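You operate a simulated robot arm through the tools that you are given. There is no shell and no other tool.

You are at the controls of a simulated robot arm. One attempt, no reset.

Task
Fill the flask with the black ring to about 75 ml and close it with the green stopper.
Fine: nest it in the shuttle, slide it to FILL, and back to LOAD before stoppering.

Only the result counts: the job must be done as asked and must still hold three seconds after the hand-in. Knocking over, shifting, dropping, spilling or breaking anything else fails it. Lids that push on must go on centred and level and be pressed home; caps that screw on are set level and turned clockwise until they are tight.

Robot
A 6-joint arm with a two-finger parallel gripper, fixed in place. Base frame: the origin is on the floor under the middle of its stand, x ahead of it, y to its left, z up; the work surface is at about z = 90. Lengths are in cm, angles in rad, forces in N, time in s.
With the tool pointing down near the work surface it reaches from about 24 to 66 cm from the base axis. Its first joint turns from -1.152 to 1.152 rad. Payload 2.9 kg.
Tool frame: the origin (TCP) lies between the finger pads and is the grasp point; the fingertips stand 3 cm ahead of it; z points along the fingers, y is the line along which they close. The gripper opens to 11 cm. The fingers are 2 cm wide and 1 cm thick; the gripper's body (4.8 by 11.2 cm) begins 5.5 cm behind the TCP.
Orientation is that of the tool frame in the base frame, as a unit quaternion [w, x, y, z]. With the fingers straight down and closing along the base's y, the tool's x points along the base's -x, its y along +y and its z along -z.

Tools
- The arm moves only by the tool drive_tool. Its argument "steps" is a list of rows, each a list of 7 numbers: the shift along the base's x, y, z in cm, then the turn, a rotation vector about the base's x, y, z in rad, then the finger opening in cm, from 0 to 11. In form: [[tx, ty, tz, ax, ay, az, claw], ...]. A call has 1 to 20 rows; each row is the pose to reach, as a shift and turn from the pose commanded when the call began. Each row takes 0.2 s and may step no farther than 5 cm and 0.15 rad from the row before; otherwise, or with a gripper value out of range, the whole call is refused. Where a pose cannot be reached the arm comes as near as it can. A force on the tool above 70 N (or 10 N above the force at the start of the call, whichever is more), or a blocked arm, ends the call early, and 0.2 s more pass. The fingers move at their own pace (about 10.8 cm/s each) and stop on an object; they squeeze with about 30 N. The grip force told is the motor's: it shows also when the fingers shut on nothing. Time passes only in rows, and 0.2 s behind the last, so rows that repeat a pose let the fingers close. The reply holds the time, the measured pose of the TCP, the force on the tool along the base axes, the opening and the grip force, in the units named above and with some noise, with the torque about the TCP (base axes, N m) and any sound that the robot's microphone picked up.
- Cameras (640 x 400 px; columns grow to the right, rows downward): "scene" is fixed at [9.93, 44.96, 140.21]; the picture's right is [-0.54, -0.84, 0.00], its down [-0.33, 0.21, -0.92] and it looks along [0.78, -0.50, -0.39] (base axes); focal length 241 px, centre (320, 200). "wrist" rides on the gripper at [7.3, 1.7, -10.3] in the tool frame; the picture's right is [-0.23, 0.97, 0.00], its down [-0.76, -0.18, -0.62] and it looks along [-0.61, -0.14, 0.78] (tool axes); focal length 222 px, centre (320, 200). There is no depth. A picture from a camera that has moved, and an enlarged one, comes with that camera's place and axes in the base frame and with its lens.
- snapshot(camera): a new picture of that camera. The clock stands still meanwhile.
- close_up(camera, box): a new picture of the part [left, top, right, bottom] of that camera's present view, enlarged. The clock stands still meanwhile.
- sign_off(): hands the job in; it is judged then, once.

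Nothing tells you positions but the pictures and the camera data. Unless the task says otherwise, let go and move clear before handing in.

The tools are called by a JSON object that holds its "op" and its "data". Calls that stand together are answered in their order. drive_tool: Moves the arm, as the interface text tells. Its arguments: {"type":"object","properties":{"steps":{"type":"array","items":{"type":"array","items":{"type":"number"}}}},"required":["steps"]} The other tools are called the same way: snapshot (camera) takes a picture; close_up (camera, box) takes an enlarged picture of a part of a camera's view; sign_off () hands the job in.

At the start:

```text
t: 0.0
tcp_pos: [37.85, 8.46, 131.24]
ee_rot: [0.0, 0.0, 1.0, 0.0]
ft_force: [-0.4, -0.4, 0.5]
moment: [0.03, 0.01, 0.02]
grip_width: 10.99
gripper_force: 0.1
```

scene: 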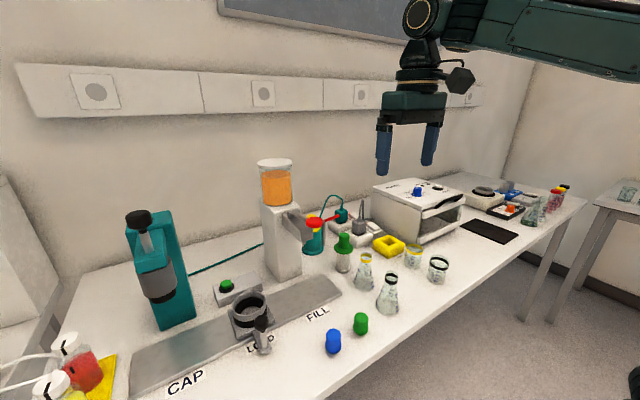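
wrist: 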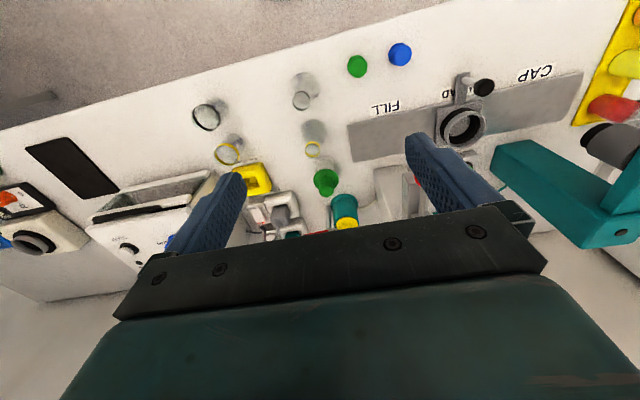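

I see a bench with a shuttle rail (CAP/LOAD/FILL), a dispenser with orange liquid, several flasks and stoppers, and I need closer looks before moving. I'll take enlarged pictures of the work area.

{"op": "close_up", "data": {"camera": "scene", "box": [320, 200, 480, 300]}}

{"op": "close_up", "data": {"camera": "scene", "box": [180, 260, 388, 390]}}

{"op": "close_up", "data": {"camera": "scene", "box": [230, 140, 390, 240]}}

{"op": "close_up", "data": {"camera": "wrist", "box": [180, 30, 420, 180]}}

{"op": "close_up", "data": {"camera": "wrist", "box": [340, 40, 600, 200]}}

```text
4.00 times, centred on (400, 250) of scene
camera zoom: at [9.93, 44.96, 140.21], right [-0.54, -0.84, 0.0], down [-0.33, 0.21, -0.92], along [0.78, -0.5, -0.39], focal length 965 px, centre (0, 0)
```

zoom: 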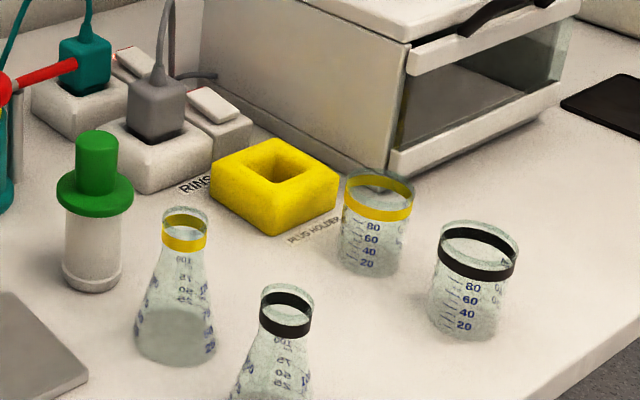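

```text
3.08 times, centred on (284, 325) of scene
camera zoom: at [9.93, 44.96, 140.21], right [-0.54, -0.84, 0.0], down [-0.33, 0.21, -0.92], along [0.78, -0.5, -0.39], focal length 742 px, centre (431, -185)
```

zoom: 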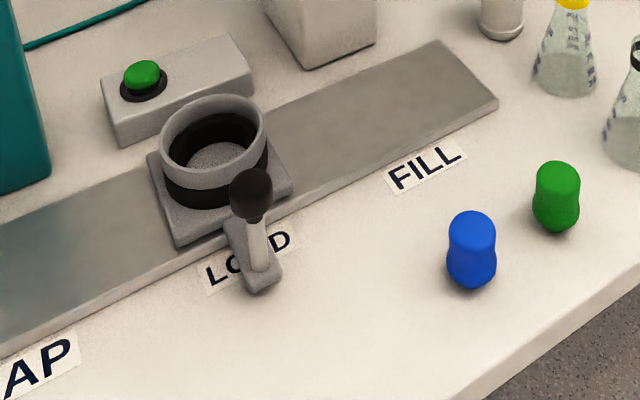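

```text
4.00 times, centred on (310, 190) of scene
camera zoom: at [9.93, 44.96, 140.21], right [-0.54, -0.84, 0.0], down [-0.33, 0.21, -0.92], along [0.78, -0.5, -0.39], focal length 965 px, centre (360, 240)
```

zoom: 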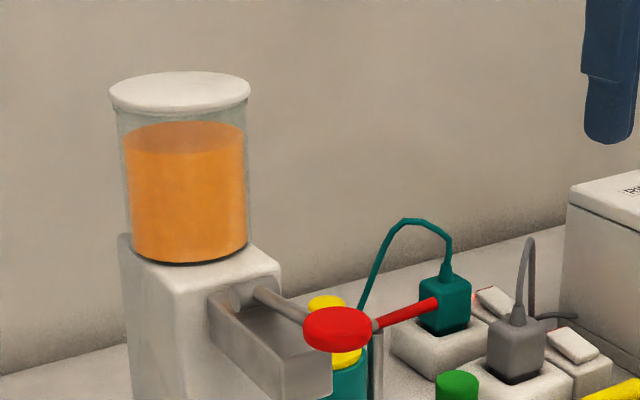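

```text
2.67 times, centred on (300, 105) of wrist
camera zoom: at [30.58, 10.27, 141.49], right [0.23, 0.97, 0.0], down [0.76, -0.18, 0.62], along [0.61, -0.14, -0.78], focal length 592 px, centre (373, 453)
```

zoom: 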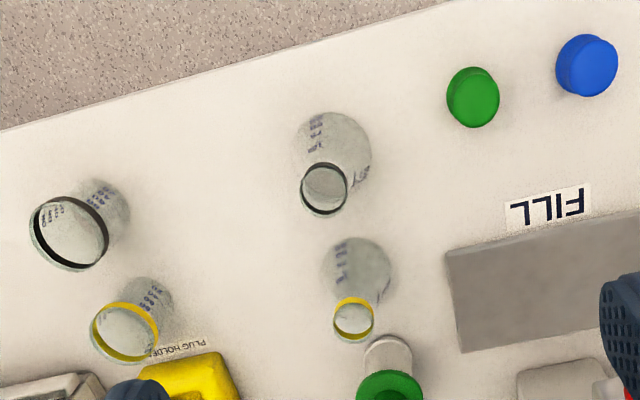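

```text
2.46 times, centred on (470, 120) of wrist
camera zoom: at [30.58, 10.27, 141.49], right [0.23, 0.97, 0.0], down [0.76, -0.18, 0.62], along [0.61, -0.14, -0.78], focal length 547 px, centre (-49, 397)
```

zoom: 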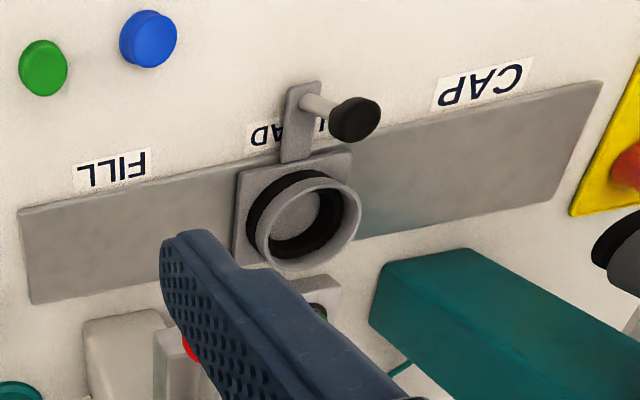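

I see the black-ringed conical flask at roughly (40, 5), the shuttle at LOAD near (55, 36) with its knob near (45, 36, 99), and the dispenser at FILL near y 21. I need detail on the dispenser valve, green button and stoppers first.

{"op": "close_up", "data": {"camera": "scene", "box": [250, 185, 350, 285]}}

{"op": "close_up", "data": {"camera": "scene", "box": [340, 240, 420, 320]}}

{"op": "close_up", "data": {"camera": "scene", "box": [300, 290, 400, 370]}}

{"op": "close_up", "data": {"camera": "scene", "box": [20, 200, 240, 400]}}

{"op": "close_up", "data": {"camera": "wrist", "box": [220, 150, 460, 260]}}

```text
4.00 times, centred on (300, 235) of scene
camera zoom: at [9.93, 44.96, 140.21], right [-0.54, -0.84, 0.0], down [-0.33, 0.21, -0.92], along [0.78, -0.5, -0.39], focal length 965 px, centre (400, 60)
```

zoom: 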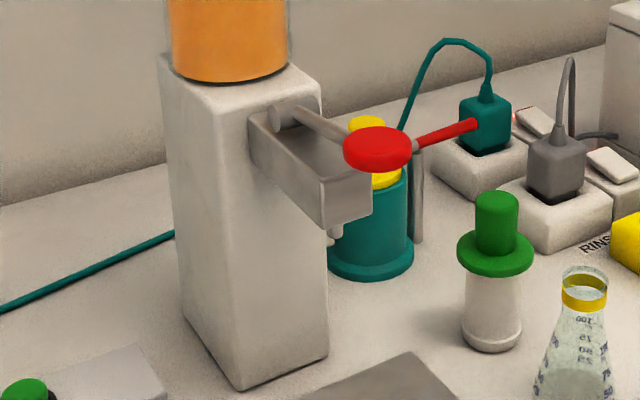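

```text
5.00 times, centred on (380, 280) of scene
camera zoom: at [9.93, 44.96, 140.21], right [-0.54, -0.84, 0.0], down [-0.33, 0.21, -0.92], along [0.78, -0.5, -0.39], focal length 1207 px, centre (20, -200)
```

zoom: 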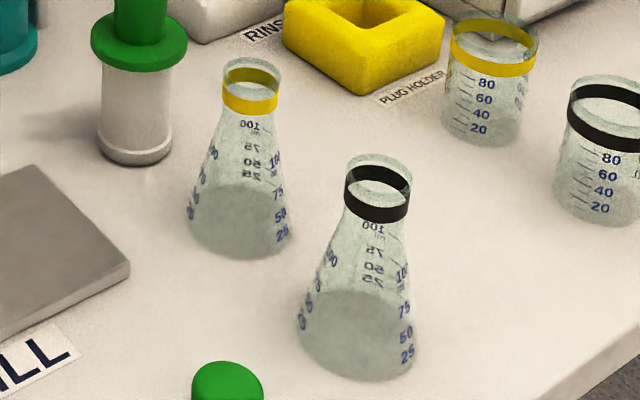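

```text
5.00 times, centred on (350, 330) of scene
camera zoom: at [9.93, 44.96, 140.21], right [-0.54, -0.84, 0.0], down [-0.33, 0.21, -0.92], along [0.78, -0.5, -0.39], focal length 1207 px, centre (170, -450)
```

zoom: 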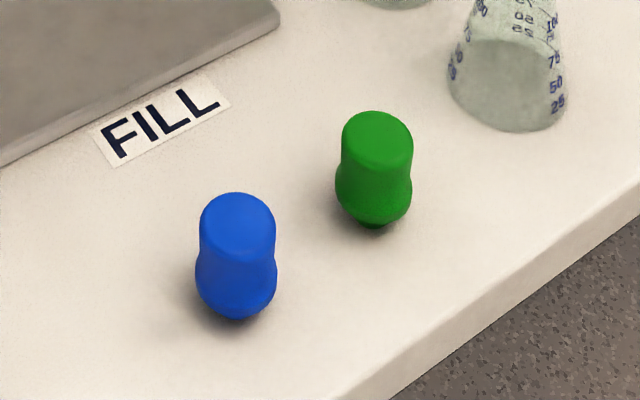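

```text
2.00 times, centred on (130, 300) of scene
camera zoom: at [9.93, 44.96, 140.21], right [-0.54, -0.84, 0.0], down [-0.33, 0.21, -0.92], along [0.78, -0.5, -0.39], focal length 483 px, centre (700, 0)
```

zoom: 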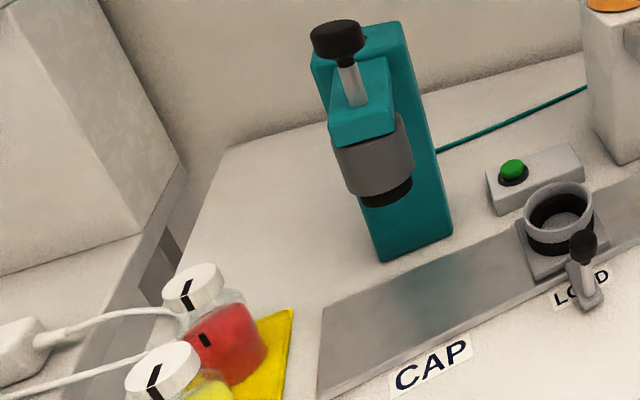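

```text
2.67 times, centred on (340, 205) of wrist
camera zoom: at [30.58, 10.27, 141.49], right [0.23, 0.97, 0.0], down [0.76, -0.18, 0.62], along [0.61, -0.14, -0.78], focal length 592 px, centre (267, 187)
```

zoom: 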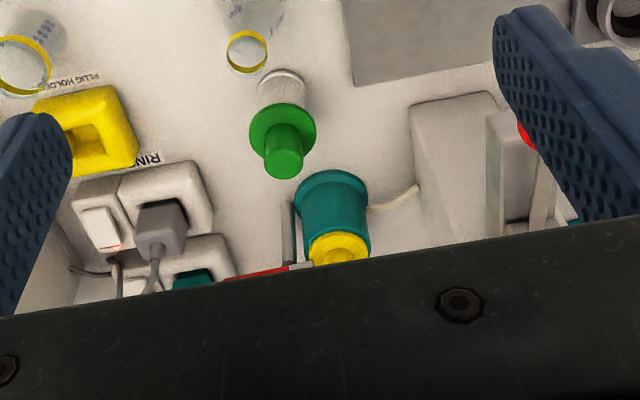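

The black-ringed flask stands near (40, 4.8) with its rim at z≈101 and neck about 3 cm wide; the green stopper is near (38, 16), the spout near (54.6, 21, 107) with a red press paddle near (49.4, 21, 115). I'll move above the flask and check alignment with the wrist camera.

{"op": "drive_tool", "data": {"steps": [[0.5, -0.9, -4, 0, 0, 0, 9], [1.0, -1.8, -8, 0, 0, 0, 8], [1.5, -2.7, -12, 0, 0, 0, 7], [2.1, -3.66, -16, 0, 0, 0, 7], [2.1, -3.66, -18, 0, 0, 0, 7]]}}

{"op": "snapshot", "data": {"camera": "wrist"}}

{"op": "snapshot", "data": {"camera": "scene"}}

```text
t: 1.2
tcp_pos: [39.8, 4.92, 113.14]
ee_rot: [0.002, 0.0, 1.0, 0.0]
ft_force: [0.4, -0.6, 0.5]
moment: [-0.01, 0.0, -0.01]
grip_width: 6.99
gripper_force: 0.1
```

```text
taken
camera wrist: at [32.61, 6.61, 123.47], right [0.23, 0.97, 0.0], down [0.76, -0.18, 0.62], along [0.61, -0.14, -0.78], focal length 222 px, centre (320, 200)
```

wrist: 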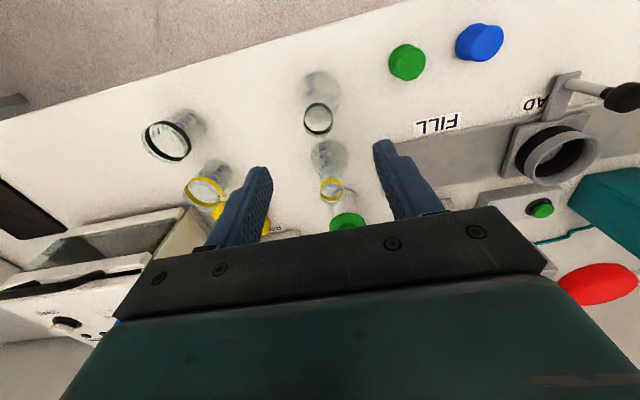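

```text
taken
```

scene: 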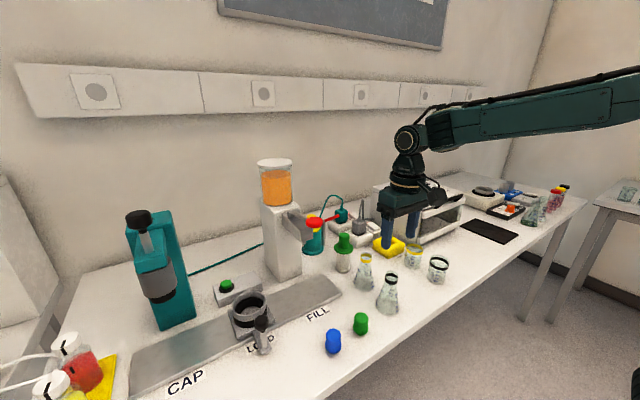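

The flask's neck is almost directly under the tool at about (39.9, 4.8). I'll check with an enlarged view.

{"op": "close_up", "data": {"camera": "wrist", "box": [240, 60, 400, 160]}}

{"op": "drive_tool", "data": {"steps": [[0, 0, -4, 0, 0, 0, 7], [0, 0, -8, 0, 0, 0, 7]]}}

{"op": "snapshot", "data": {"camera": "wrist"}}

{"op": "close_up", "data": {"camera": "scene", "box": [340, 210, 440, 310]}}

```text
4.00 times, centred on (320, 110) of wrist
camera zoom: at [32.61, 6.61, 123.47], right [0.23, 0.97, 0.0], down [0.76, -0.18, 0.62], along [0.61, -0.14, -0.78], focal length 888 px, centre (320, 560)
```

zoom: 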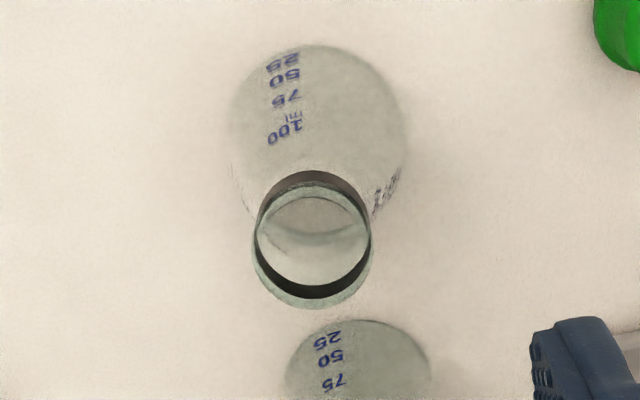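

```text
t: 1.8
tcp_pos: [39.81, 4.85, 105.26]
ee_rot: [0.001, -0.001, 1.0, 0.001]
ft_force: [-0.1, -0.2, -0.2]
moment: [-0.01, -0.03, 0.03]
grip_width: 6.99
gripper_force: 0.0
```

```text
taken
camera wrist: at [32.57, 6.68, 115.56], right [0.23, 0.97, 0.0], down [0.76, -0.18, 0.62], along [0.61, -0.14, -0.78], focal length 222 px, centre (320, 200)
```

wrist: 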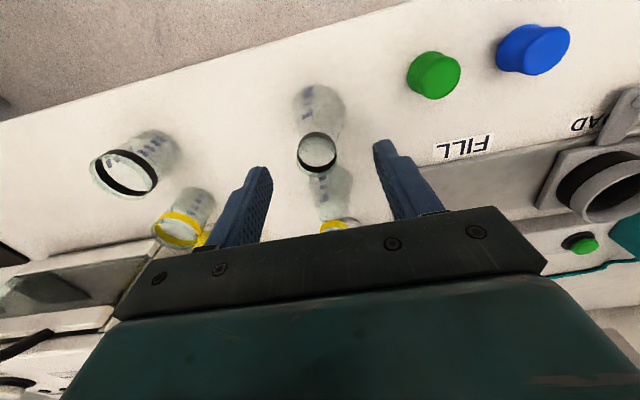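

```text
4.00 times, centred on (390, 260) of scene
camera zoom: at [9.93, 44.96, 140.21], right [-0.54, -0.84, 0.0], down [-0.33, 0.21, -0.92], along [0.78, -0.5, -0.39], focal length 965 px, centre (40, -40)
```

zoom: 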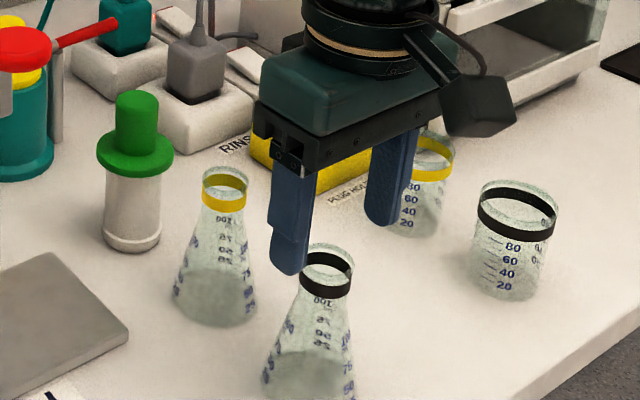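

The neck sits between the fingers; I'll take an enlarged wrist view to fix the centre before descending.

{"op": "close_up", "data": {"camera": "wrist", "box": [240, 100, 400, 200]}}

```text
4.00 times, centred on (320, 150) of wrist
camera zoom: at [32.57, 6.68, 115.56], right [0.23, 0.97, 0.0], down [0.76, -0.18, 0.62], along [0.61, -0.14, -0.78], focal length 888 px, centre (320, 400)
```

zoom: 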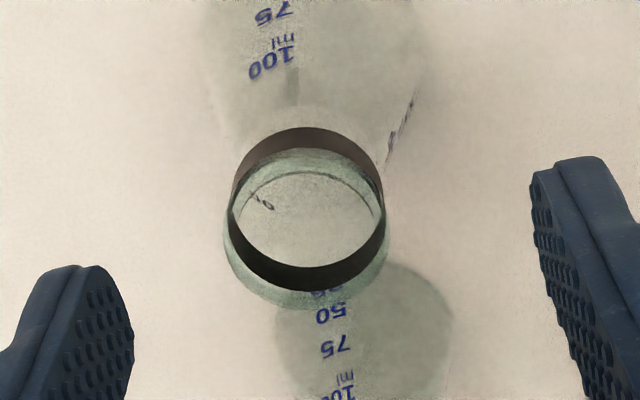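

Triangulating the rim gives its centre at about (40.25, 4.7, 100.7), slightly off the tool by +0.3 in x and −0.25 in y. I'll correct, descend to the neck and close the fingers.

{"op": "drive_tool", "data": {"steps": [[0.32, -0.26, 0, 0, 0, 0, 7], [0.32, -0.26, -2, 0, 0, 0, 7], [0.32, -0.26, -3.9, 0, 0, 0, 7], [0.32, -0.26, -3.9, 0, 0, 0, 7]]}}

{"op": "close_up", "data": {"camera": "wrist", "box": [200, 80, 440, 230]}}

{"op": "close_up", "data": {"camera": "scene", "box": [340, 230, 440, 330]}}

```text
t: 2.8
tcp_pos: [40.21, 4.71, 101.1]
ee_rot: [0.0, 0.0, 1.0, 0.001]
ft_force: [0.1, 0.4, 0.6]
moment: [-0.01, -0.01, 0.01]
grip_width: 6.99
gripper_force: 0.0
```

```text
2.67 times, centred on (320, 155) of wrist
camera zoom: at [32.98, 6.46, 111.49], right [0.23, 0.97, 0.0], down [0.76, -0.18, 0.62], along [0.61, -0.14, -0.78], focal length 592 px, centre (320, 320)
```

zoom: 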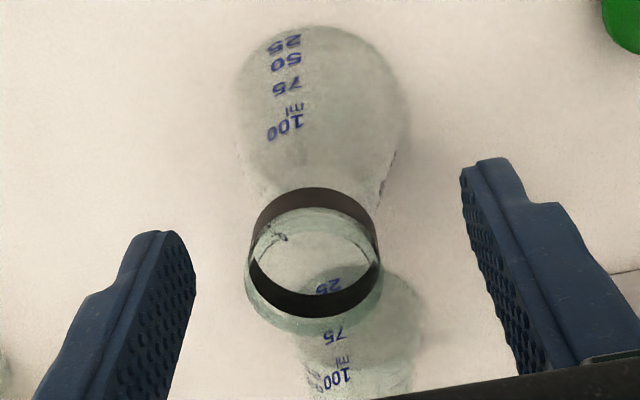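

```text
4.00 times, centred on (390, 280) of scene
camera zoom: at [9.93, 44.96, 140.21], right [-0.54, -0.84, 0.0], down [-0.33, 0.21, -0.92], along [0.78, -0.5, -0.39], focal length 965 px, centre (40, -120)
```

zoom: 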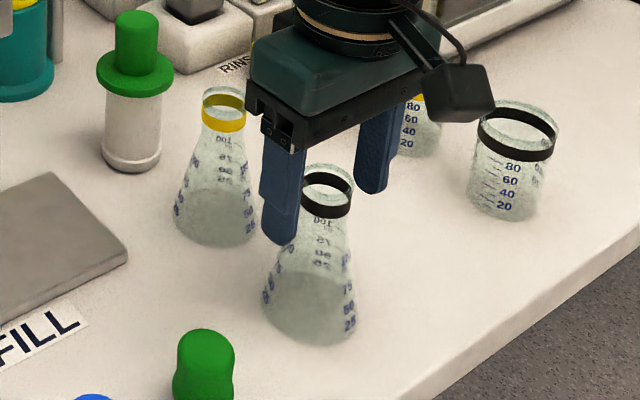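

The fingers straddle the neck well. I'll close them and then lift a little to check the hold.

{"op": "drive_tool", "data": {"steps": [[-0.1, -0.05, 0, 0, 0, 0, 4.5], [-0.1, -0.05, 0, 0, 0, 0, 3], [-0.1, -0.05, 0, 0, 0, 0, 2], [-0.1, -0.05, 0, 0, 0, 0, 2]]}}

{"op": "close_up", "data": {"camera": "wrist", "box": [200, 80, 440, 230]}}

{"op": "close_up", "data": {"camera": "scene", "box": [340, 230, 440, 330]}}

```text
t: 3.8
tcp_pos: [40.22, 4.59, 101.29]
ee_rot: [-0.001, -0.001, 1.0, -0.001]
ft_force: [0.3, 0.0, 0.4]
moment: [0.05, -0.01, -0.01]
grip_width: 3.29
gripper_force: 29.8
```

```text
2.67 times, centred on (320, 155) of wrist
camera zoom: at [32.88, 6.37, 111.54], right [0.23, 0.97, 0.0], down [0.76, -0.18, 0.62], along [0.61, -0.14, -0.78], focal length 592 px, centre (320, 320)
```

zoom: 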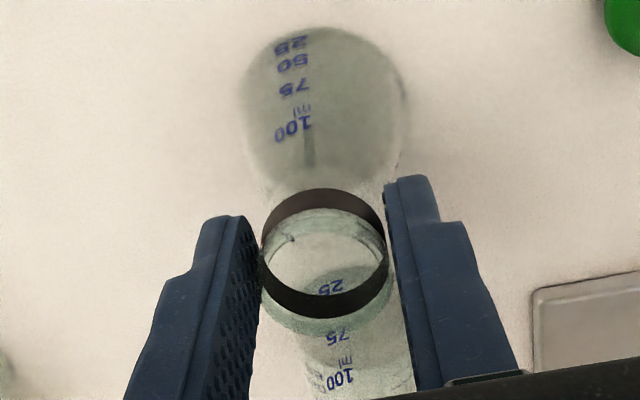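

```text
4.00 times, centred on (390, 280) of scene
camera zoom: at [9.93, 44.96, 140.21], right [-0.54, -0.84, 0.0], down [-0.33, 0.21, -0.92], along [0.78, -0.5, -0.39], focal length 965 px, centre (40, -120)
```

zoom: 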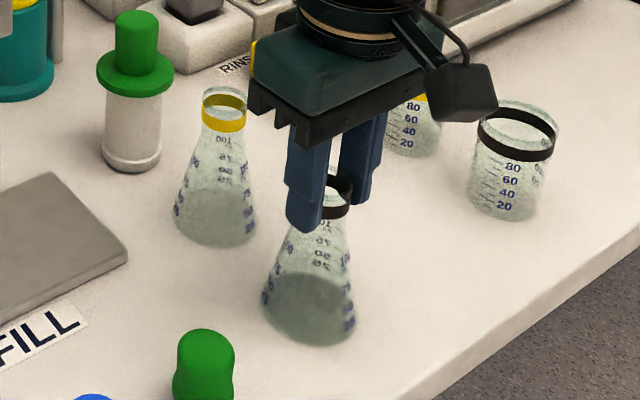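

The neck is held (3.29 cm, 30 N). I'll lift straight up.

{"op": "drive_tool", "data": {"steps": [[0, 0, 0.5, 0, 0, 0, 2], [0, 0, 2, 0, 0, 0, 2], [0, 0, 5, 0, 0, 0, 2], [0, 0, 9, 0, 0, 0, 2], [0, 0, 13, 0, 0, 0, 2], [0, 0, 16, 0, 0, 0, 2]]}}

{"op": "snapshot", "data": {"camera": "scene"}}

{"op": "snapshot", "data": {"camera": "wrist"}}

```text
t: 5.2
tcp_pos: [40.34, 4.43, 117.21]
ee_rot: [0.0, 0.0, 1.0, 0.0]
ft_force: [-0.4, -0.3, 0.7]
moment: [0.03, -0.02, -0.01]
grip_width: 1.99
gripper_force: 0.2
```

```text
taken
```

scene: 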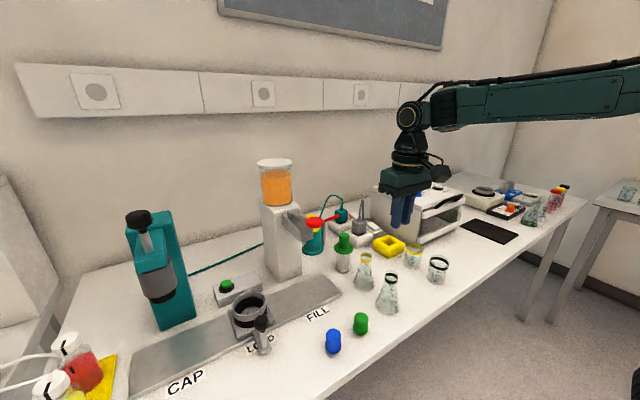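

```text
taken
camera wrist: at [33.02, 6.26, 127.55], right [0.23, 0.97, 0.0], down [0.76, -0.18, 0.62], along [0.61, -0.14, -0.78], focal length 222 px, centre (320, 200)
```

wrist: 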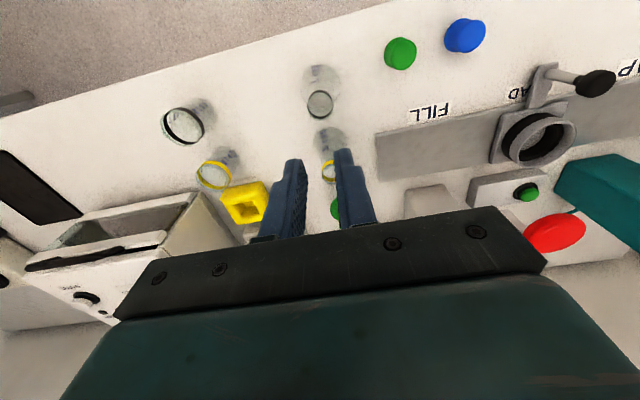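

The flask slipped out on the lift and is still standing, so I need to see why before trying again. I'll inspect it closely.

{"op": "close_up", "data": {"camera": "scene", "box": [340, 240, 420, 320]}}

{"op": "close_up", "data": {"camera": "wrist", "box": [240, 50, 400, 150]}}

{"op": "close_up", "data": {"camera": "wrist", "box": [240, 130, 420, 250]}}

{"op": "close_up", "data": {"camera": "scene", "box": [360, 140, 460, 240]}}

```text
5.00 times, centred on (380, 280) of scene
camera zoom: at [9.92, 44.96, 140.21], right [-0.54, -0.84, 0.0], down [-0.33, 0.21, -0.92], along [0.78, -0.5, -0.39], focal length 1207 px, centre (20, -200)
```

zoom: 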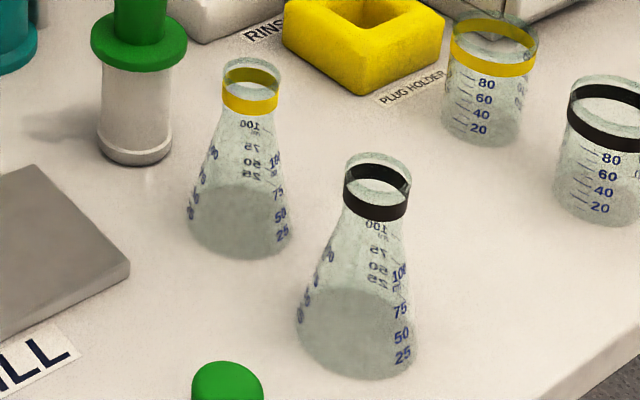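

```text
4.00 times, centred on (320, 100) of wrist
camera zoom: at [33.02, 6.26, 127.55], right [0.23, 0.97, 0.0], down [0.76, -0.18, 0.62], along [0.61, -0.14, -0.78], focal length 888 px, centre (320, 600)
```

zoom: 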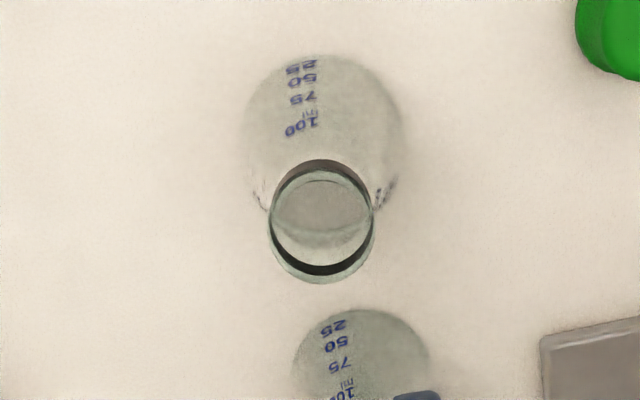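

```text
3.33 times, centred on (330, 190) of wrist
camera zoom: at [33.02, 6.26, 127.55], right [0.23, 0.97, 0.0], down [0.76, -0.18, 0.62], along [0.61, -0.14, -0.78], focal length 740 px, centre (287, 233)
```

zoom: 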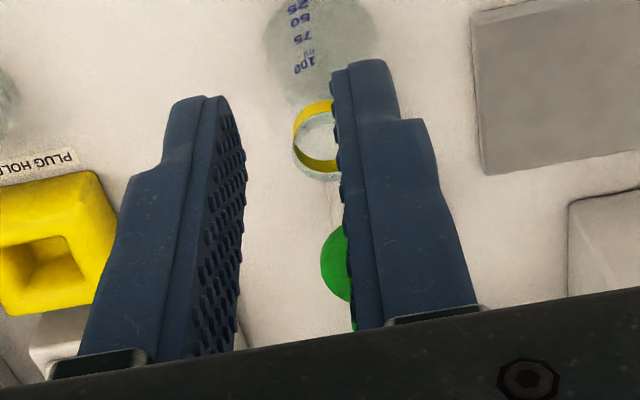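

```text
4.00 times, centred on (410, 190) of scene
camera zoom: at [9.92, 44.96, 140.21], right [-0.54, -0.84, 0.0], down [-0.33, 0.21, -0.92], along [0.78, -0.5, -0.39], focal length 965 px, centre (-40, 240)
```

zoom: 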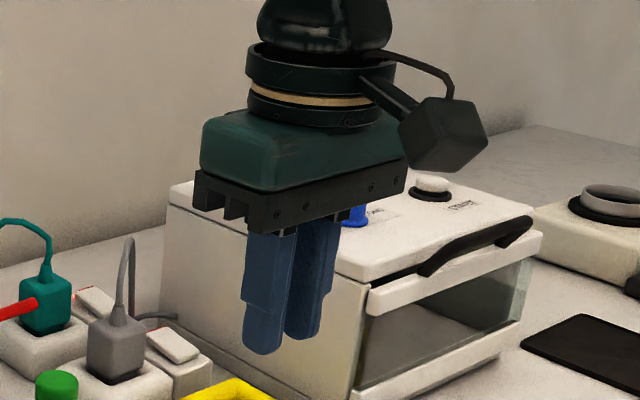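

The flask is unharmed and unmoved; my fingertips were evidently on the sloping shoulder just under the ring. I'll regrip about 0.8 cm higher, on the straight neck, and lift slowly with checks.

{"op": "drive_tool", "data": {"steps": [[0, 0, 0, 0, 0, 0, 7], [0, 0, -4, 0, 0, 0, 7], [0, 0, -8, 0, 0, 0, 7], [0, 0, -12, 0, 0, 0, 7], [0, 0, -13, 0, 0, 0, 7], [0, 0, -13, 0, 0, 0, 7]]}}

{"op": "close_up", "data": {"camera": "wrist", "box": [200, 80, 440, 230]}}

{"op": "close_up", "data": {"camera": "scene", "box": [340, 230, 440, 330]}}

```text
t: 6.6
tcp_pos: [40.3, 4.67, 104.22]
ee_rot: [0.0, 0.0, 1.0, 0.0]
ft_force: [-0.7, 0.4, -0.1]
moment: [0.05, -0.01, 0.02]
grip_width: 7.02
gripper_force: 0.0
```

```text
2.67 times, centred on (320, 155) of wrist
camera zoom: at [33.03, 6.39, 114.59], right [0.23, 0.97, 0.0], down [0.76, -0.18, 0.62], along [0.61, -0.14, -0.78], focal length 592 px, centre (320, 320)
```

zoom: 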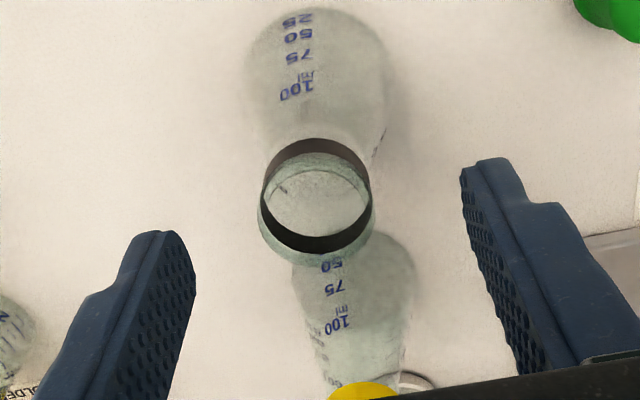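

```text
4.00 times, centred on (390, 280) of scene
camera zoom: at [9.93, 44.96, 140.21], right [-0.54, -0.84, 0.0], down [-0.33, 0.21, -0.92], along [0.78, -0.5, -0.39], focal length 965 px, centre (40, -120)
```

zoom: 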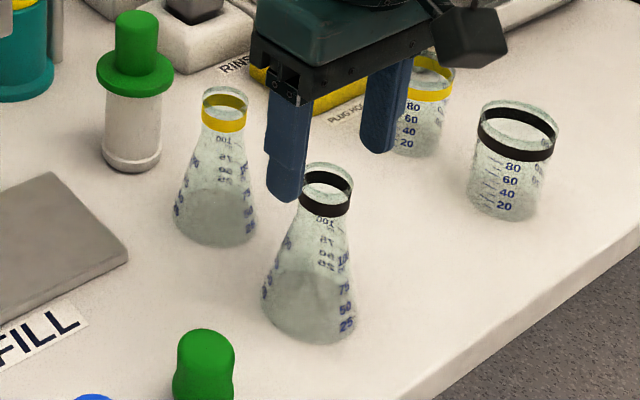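

The rim is centred under the tool within about 1 mm. I'll go down to TCP z≈102.1, close, and lift only slightly at first.

{"op": "drive_tool", "data": {"steps": [[0, 0, -1.2, 0, 0, 0, 7], [0, 0, -2.2, 0, 0, 0, 7], [0, 0, -2.2, 0, 0, 0, 5], [0, 0, -2.2, 0, 0, 0, 3.5], [0, 0, -2.2, 0, 0, 0, 1], [0, 0, -2.2, 0, 0, 0, 1], [0, 0, -2.2, 0, 0, 0, 1]]}}

{"op": "close_up", "data": {"camera": "wrist", "box": [200, 80, 440, 230]}}

{"op": "close_up", "data": {"camera": "scene", "box": [340, 230, 440, 330]}}

```text
t: 8.2
tcp_pos: [40.24, 4.65, 102.09]
ee_rot: [0.0, 0.001, 1.0, 0.0]
ft_force: [0.5, 0.1, 0.1]
moment: [0.0, -0.03, -0.01]
grip_width: 3.1
gripper_force: 30.5
```

```text
2.67 times, centred on (320, 155) of wrist
camera zoom: at [32.98, 6.35, 112.44], right [0.23, 0.97, 0.0], down [0.76, -0.18, 0.62], along [0.61, -0.14, -0.78], focal length 592 px, centre (320, 320)
```

zoom: 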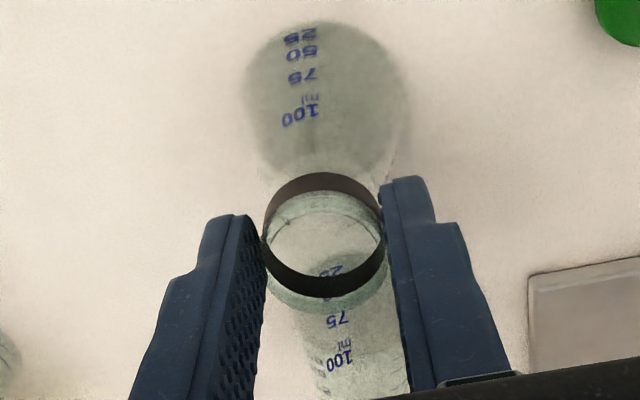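

```text
4.00 times, centred on (390, 280) of scene
camera zoom: at [9.93, 44.96, 140.21], right [-0.54, -0.84, 0.0], down [-0.33, 0.21, -0.92], along [0.78, -0.5, -0.39], focal length 965 px, centre (40, -120)
```

zoom: 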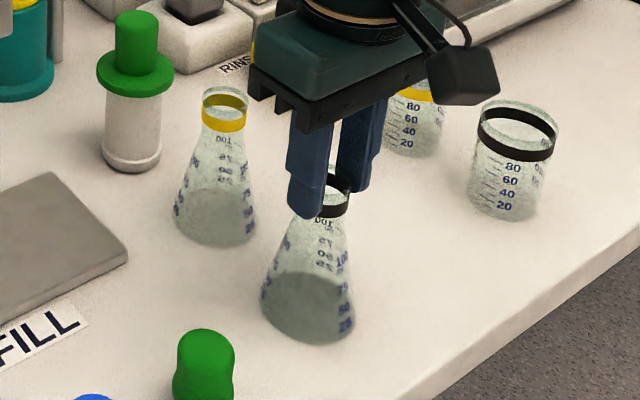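

Now the grip width is 3.10 cm, matching the straight neck. I'll lift 1.5 cm slowly and check.

{"op": "drive_tool", "data": {"steps": [[0, 0, 0.2, 0, 0, 0, 1], [0, 0, 0.5, 0, 0, 0, 1], [0, 0, 0.8, 0, 0, 0, 1], [0, 0, 1.1, 0, 0, 0, 1], [0, 0, 1.5, 0, 0, 0, 1]]}}

{"op": "close_up", "data": {"camera": "wrist", "box": [200, 80, 440, 230]}}

{"op": "close_up", "data": {"camera": "scene", "box": [340, 230, 440, 330]}}

```text
t: 9.4
tcp_pos: [40.15, 4.5, 103.62]
ee_rot: [0.0, 0.0, 1.0, 0.0]
ft_force: [-0.5, 0.0, -0.7]
moment: [0.01, 0.0, 0.0]
grip_width: 3.11
gripper_force: 29.8
```

```text
2.67 times, centred on (320, 155) of wrist
camera zoom: at [32.91, 6.36, 113.89], right [0.23, 0.97, 0.0], down [0.76, -0.18, 0.62], along [0.61, -0.14, -0.78], focal length 592 px, centre (320, 320)
```

zoom: 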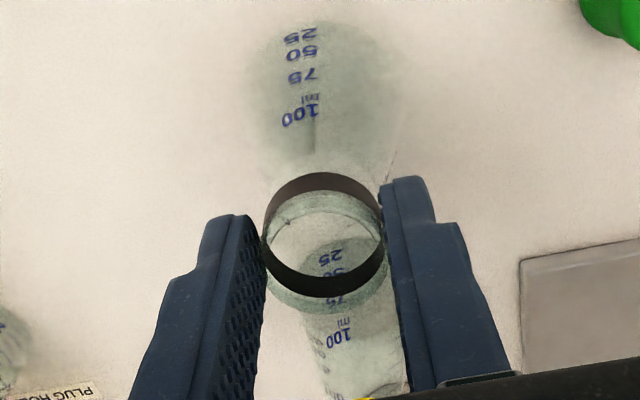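

```text
4.00 times, centred on (390, 280) of scene
camera zoom: at [9.93, 44.96, 140.21], right [-0.54, -0.84, 0.0], down [-0.33, 0.21, -0.92], along [0.78, -0.5, -0.39], focal length 965 px, centre (40, -120)
```

zoom: 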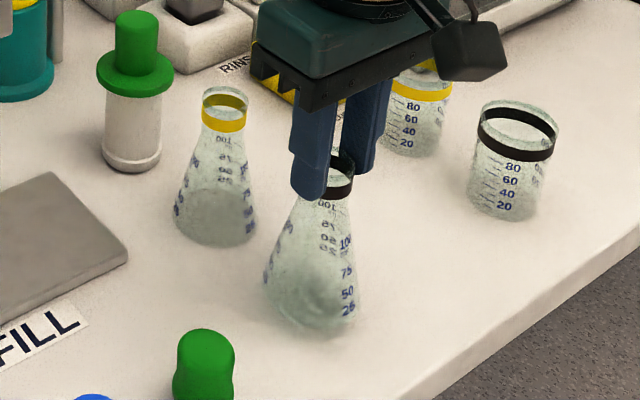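

The flask hangs securely from the fingers. I'll raise it to about z 117 and carry it along y at x≈40, clear of the dispenser's paddle, to in front of LOAD.

{"op": "drive_tool", "data": {"steps": [[0, 0, 2, 0, 0, 0, 1], [0, 0, 5, 0, 0, 0, 1], [0, 0, 8, 0, 0, 0, 1], [0, 0, 11, 0, 0, 0, 1], [0, 0, 13.5, 0, 0, 0, 1], [0, 2, 14, 0, 0, 0, 1], [0, 5, 14, 0, 0, 0, 1], [0, 8, 14, 0, 0, 0, 1], [0, 11, 14, 0, 0, 0, 1], [0, 14, 14, 0, 0, 0, 1], [0, 17, 14, 0, 0, 0, 1], [0, 20, 14, 0, 0, 0, 1], [0, 23, 14, 0, 0, 0, 1], [0, 26, 14, 0, 0, 0, 1], [0, 29, 14, 0, 0, 0, 1], [0, 31, 14, 0, 0, 0, 1], [0, 31, 14, 0, 0, 0, 1]]}}

{"op": "snapshot", "data": {"camera": "scene"}}

{"op": "snapshot", "data": {"camera": "wrist"}}

```text
t: 13.0
tcp_pos: [40.32, 35.63, 117.77]
ee_rot: [0.0, 0.0, 1.0, 0.0]
ft_force: [1.2, -0.3, -1.3]
moment: [0.04, -0.01, 0.0]
grip_width: 3.11
gripper_force: 30.0
```

```text
taken
```

scene: 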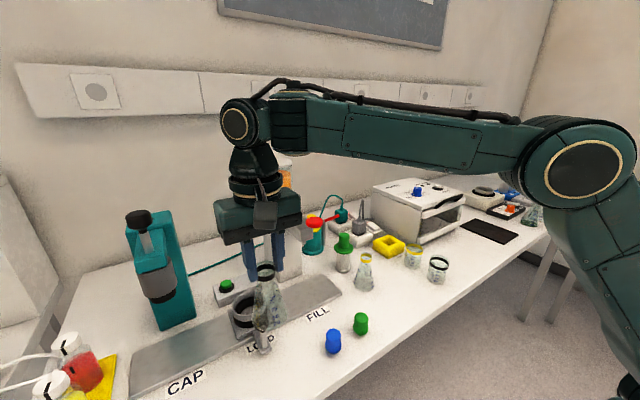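

```text
taken
camera wrist: at [33.04, 37.42, 127.94], right [0.23, 0.97, 0.0], down [0.76, -0.18, 0.62], along [0.61, -0.14, -0.78], focal length 222 px, centre (320, 200)
```

wrist: 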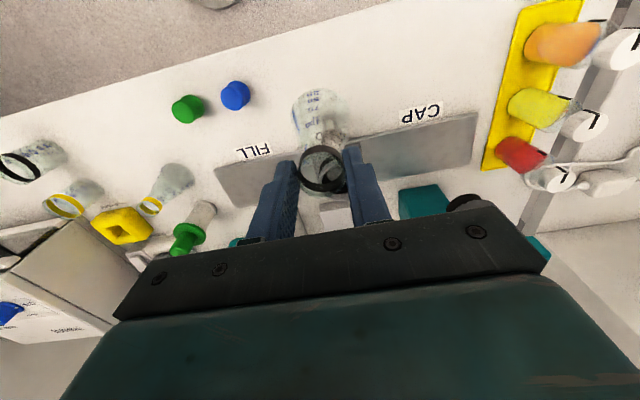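

The flask is held firmly in front of LOAD, but it hides the cup from the wrist camera. I'll step sideways to get a clean view of the cup.

{"op": "drive_tool", "data": {"steps": [[0.5, -3, 0, 0, 0, 0, 1], [1, -6, 0, 0, 0, 0, 1], [1.5, -8.6, 0, 0, 0, 0, 1], [1.5, -8.6, 0, 0, 0, 0, 1]]}}

{"op": "close_up", "data": {"camera": "wrist", "box": [320, 100, 480, 200]}}

{"op": "close_up", "data": {"camera": "scene", "box": [210, 270, 310, 370]}}

{"op": "snapshot", "data": {"camera": "wrist"}}

```text
t: 14.0
tcp_pos: [41.76, 26.94, 117.66]
ee_rot: [0.001, 0.0, 1.0, -0.001]
ft_force: [-0.2, 0.3, -1.1]
moment: [0.02, 0.01, -0.01]
grip_width: 3.12
gripper_force: 30.3
```

```text
4.00 times, centred on (400, 150) of wrist
camera zoom: at [34.46, 28.71, 127.96], right [0.23, 0.97, 0.0], down [0.76, -0.18, 0.62], along [0.61, -0.14, -0.78], focal length 888 px, centre (0, 400)
```

zoom: 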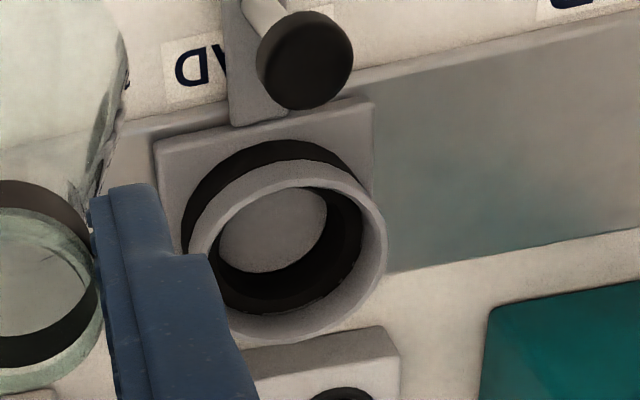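

```text
4.00 times, centred on (260, 320) of scene
camera zoom: at [9.93, 44.96, 140.21], right [-0.54, -0.84, 0.0], down [-0.33, 0.21, -0.92], along [0.78, -0.5, -0.39], focal length 965 px, centre (560, -280)
```

zoom: 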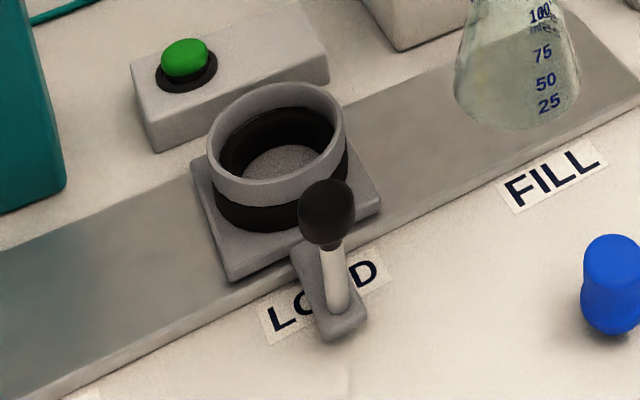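

```text
taken
camera wrist: at [34.46, 28.71, 127.96], right [0.23, 0.97, 0.0], down [0.76, -0.18, 0.62], along [0.61, -0.14, -0.78], focal length 222 px, centre (320, 200)
```

wrist: 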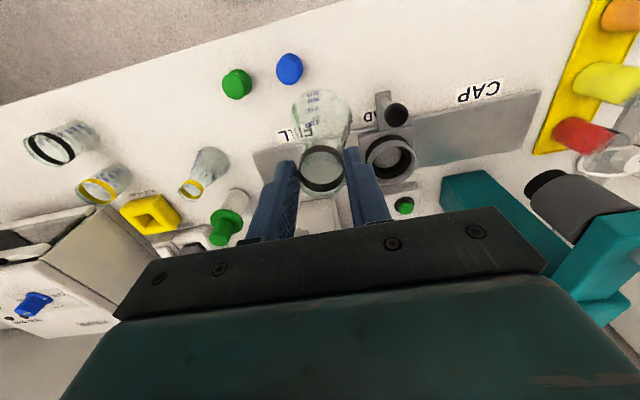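

Combining both cameras, the cup centre is about (54.5, 36.05) with its rim at z≈95.6 and roughly 7 cm inner width. I'll carry the flask over it and lower to just above the rim for a check.

{"op": "drive_tool", "data": {"steps": [[0, 3, 0, 0, 0, 0, 1], [0, 6, 0, 0, 0, 0, 1], [0, 9.07, 0, 0, 0, 0, 1], [3, 9.07, 0, 0, 0, 0, 1], [6, 9.07, 0, 0, 0, 0, 1], [9, 9.07, 0, 0, 0, 0, 1], [11.5, 9.07, 0, 0, 0, 0, 1], [12.8, 9.07, 0, 0, 0, 0, 1], [12.8, 9.07, -3, 0, 0, 0, 1], [12.8, 9.07, -6, 0, 0, 0, 1], [12.8, 9.07, -7.5, 0, 0, 0, 1], [12.8, 9.07, -7.5, 0, 0, 0, 1]]}}

{"op": "close_up", "data": {"camera": "scene", "box": [200, 230, 320, 350]}}

{"op": "close_up", "data": {"camera": "wrist", "box": [200, 60, 440, 210]}}

```text
t: 16.6
tcp_pos: [53.16, 35.05, 110.19]
ee_rot: [0.002, 0.0, 1.0, -0.001]
ft_force: [0.1, 0.5, -0.6]
moment: [0.04, 0.02, -0.01]
grip_width: 3.08
gripper_force: 29.8
out of reach, approached as far as the arm can: row 6, 7, 8, 9, 10, 11, 12
```

```text
3.33 times, centred on (260, 290) of scene
camera zoom: at [9.93, 44.96, 140.21], right [-0.54, -0.84, 0.0], down [-0.33, 0.21, -0.92], along [0.78, -0.5, -0.39], focal length 804 px, centre (520, -100)
```

zoom: 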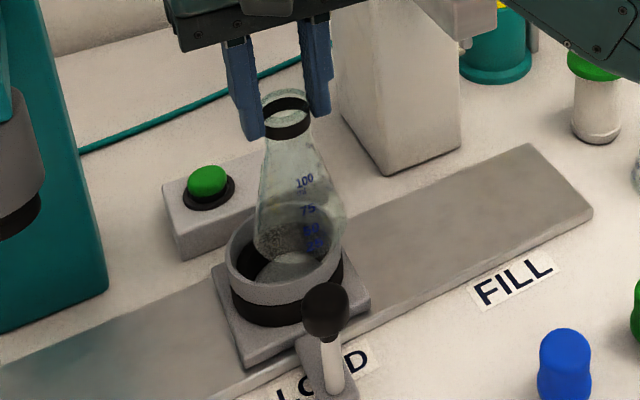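

```text
2.67 times, centred on (320, 135) of wrist
camera zoom: at [45.92, 36.75, 120.57], right [0.23, 0.97, 0.0], down [0.76, -0.18, 0.62], along [0.61, -0.14, -0.78], focal length 592 px, centre (320, 373)
```

zoom: 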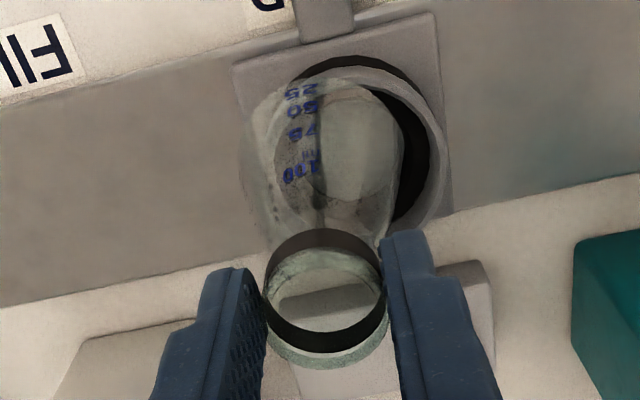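

The arm ran out of vertical reach at about 63.7 cm from its axis, about 1.6 cm short of the cup. I'll back off, set the flask down on open bench near (42, 29.5) and regrip with the tool tilted outward about y, so the flask stays upright while the reach grows.

{"op": "drive_tool", "data": {"steps": [[0, 0, 3.5, 0, 0, 0, 1], [-2, -2.5, 3.5, 0, 0, 0, 1], [-4, -5, 3.5, 0, 0, 0, 1], [-6, -6.5, 3.5, 0, 0, 0, 1], [-9, -6.5, 3.5, 0, 0, 0, 1], [-12, -6.5, 3.5, 0, 0, 0, 1], [-12, -6.5, 3.5, 0, 0, 0, 1]]}}

{"op": "snapshot", "data": {"camera": "scene"}}

{"op": "snapshot", "data": {"camera": "wrist"}}

```text
t: 18.2
tcp_pos: [41.01, 28.45, 113.85]
ee_rot: [0.001, -0.001, 1.0, -0.001]
ft_force: [0.8, 0.2, -1.0]
moment: [0.0, -0.01, 0.0]
grip_width: 3.11
gripper_force: 29.7
out of reach, approached as far as the arm can: row 1
```

```text
taken
```

scene: 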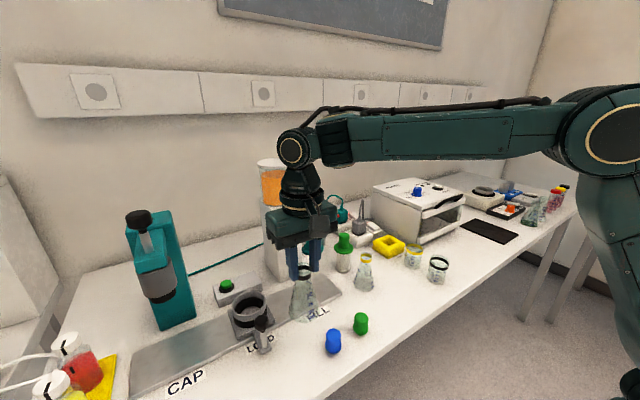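

```text
taken
camera wrist: at [33.84, 30.22, 124.12], right [0.23, 0.97, 0.0], down [0.76, -0.18, 0.62], along [0.61, -0.14, -0.78], focal length 222 px, centre (320, 200)
```

wrist: 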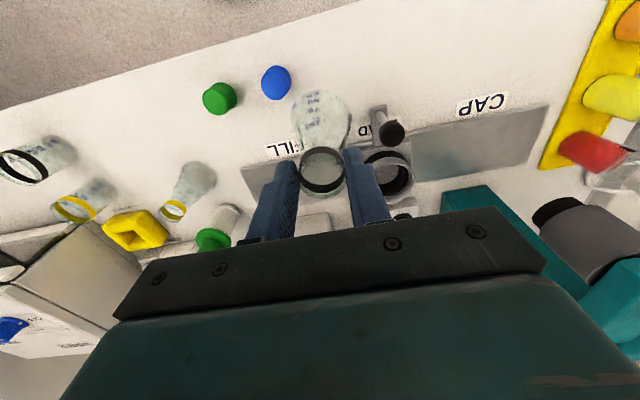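

The arm now holds the flask at about (41, 28.5) with its bottom near z 101.7. I'll shift to (42.2, 29.3) and lower to just above the bench.

{"op": "drive_tool", "data": {"steps": [[1.2, 0.9, 0, 0, 0, 0, 1], [1.2, 0.9, -3, 0, 0, 0, 1], [1.2, 0.9, -6, 0, 0, 0, 1], [1.2, 0.9, -9, 0, 0, 0, 1], [1.2, 0.9, -11.2, 0, 0, 0, 1], [1.2, 0.9, -11.2, 0, 0, 0, 1]]}}

{"op": "drive_tool", "data": {"steps": [[0, 0, -0.1, 0, 0, 0, 1], [0, 0, -0.2, 0, 0, 0, 1], [0, 0, -0.3, 0, 0, 0, 1]]}}

{"op": "close_up", "data": {"camera": "scene", "box": [250, 260, 370, 360]}}

```text
t: 19.6
tcp_pos: [42.49, 29.47, 102.33]
ee_rot: [0.0, 0.0, 1.0, 0.0]
ft_force: [-0.3, -0.8, -0.7]
moment: [-0.03, 0.0, 0.0]
grip_width: 3.1
gripper_force: 30.3
```

```text
t: 20.4
tcp_pos: [42.31, 29.39, 102.17]
ee_rot: [0.001, 0.0, 1.0, 0.0]
ft_force: [0.1, -0.2, -1.2]
moment: [0.01, 0.01, 0.02]
grip_width: 3.11
gripper_force: 29.9
```

```text
4.00 times, centred on (310, 310) of scene
camera zoom: at [9.93, 44.96, 140.21], right [-0.54, -0.84, 0.0], down [-0.33, 0.21, -0.92], along [0.78, -0.5, -0.39], focal length 965 px, centre (360, -240)
```

zoom: 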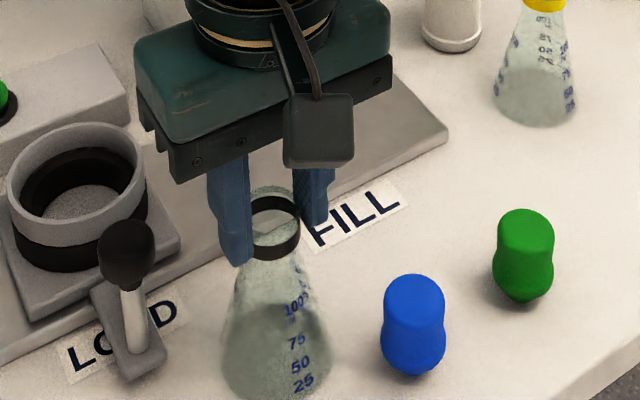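

The flask's weight (~1 N) still hangs on the tool, so it's just above the bench. I'll continue down in tiny steps until the force changes.

{"op": "drive_tool", "data": {"steps": [[0, 0, -0.05, 0, 0, 0, 1], [0, 0, -0.1, 0, 0, 0, 1]]}}

{"op": "drive_tool", "data": {"steps": [[0, 0, -0.05, 0, 0, 0, 1], [0, 0, -0.1, 0, 0, 0, 1]]}}

```text
t: 21.0
tcp_pos: [42.44, 29.45, 102.07]
ee_rot: [0.001, 0.0, 1.0, 0.0]
ft_force: [-0.3, 0.1, 6.3]
moment: [0.15, 0.08, -0.01]
grip_width: 3.11
gripper_force: 30.1
```

```text
t: 21.6
tcp_pos: [42.52, 29.47, 102.1]
ee_rot: [0.002, 0.0, 1.0, 0.0]
ft_force: [-2.4, -0.8, 17.4]
moment: [-0.01, 0.18, -0.03]
grip_width: 3.1
gripper_force: 29.8
```

The flask is on the bench (upward force). I'll ease off, open the fingers, and tilt the tool 0.15 rad outward for the regrip.

{"op": "drive_tool", "data": {"steps": [[0, 0, 0.1, 0, 0, 0, 1], [0, 0, 0.1, 0, 0, 0, 4], [0, 0, 0.1, 0, 0, 0, 6.5], [0, 0, 0.1, 0, 0, 0, 6.5], [-0.15, 0, 0.15, 0, -0.075, 0, 6.5], [-0.3, 0, 0.15, 0, -0.15, 0, 6.5], [-0.3, 0, 0.15, 0, -0.15, 0, 6.5]]}}

{"op": "close_up", "data": {"camera": "wrist", "box": [200, 80, 440, 230]}}

{"op": "close_up", "data": {"camera": "scene", "box": [250, 260, 370, 360]}}

```text
t: 23.2
tcp_pos: [42.04, 29.32, 102.18]
ee_rot: [0.076, 0.0, 0.997, 0.0]
ft_force: [-0.3, 0.1, -0.7]
moment: [-0.01, 0.0, 0.02]
grip_width: 6.49
gripper_force: 0.1
```

```text
2.67 times, centred on (320, 155) of wrist
camera zoom: at [33.27, 31.08, 111.29], right [0.22, 0.97, 0.03], down [0.66, -0.18, 0.73], along [0.72, -0.14, -0.68], focal length 592 px, centre (320, 320)
```

zoom: 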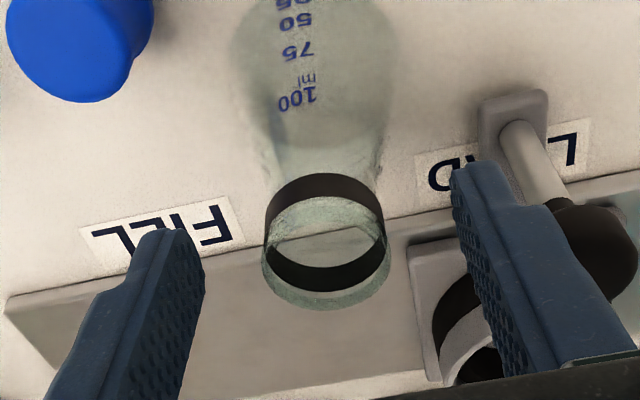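

```text
4.00 times, centred on (310, 310) of scene
camera zoom: at [9.93, 44.96, 140.21], right [-0.54, -0.84, 0.0], down [-0.33, 0.21, -0.92], along [0.78, -0.5, -0.39], focal length 965 px, centre (360, -240)
```

zoom: 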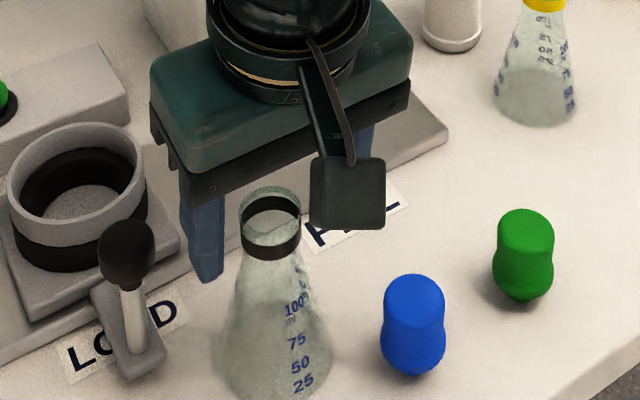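

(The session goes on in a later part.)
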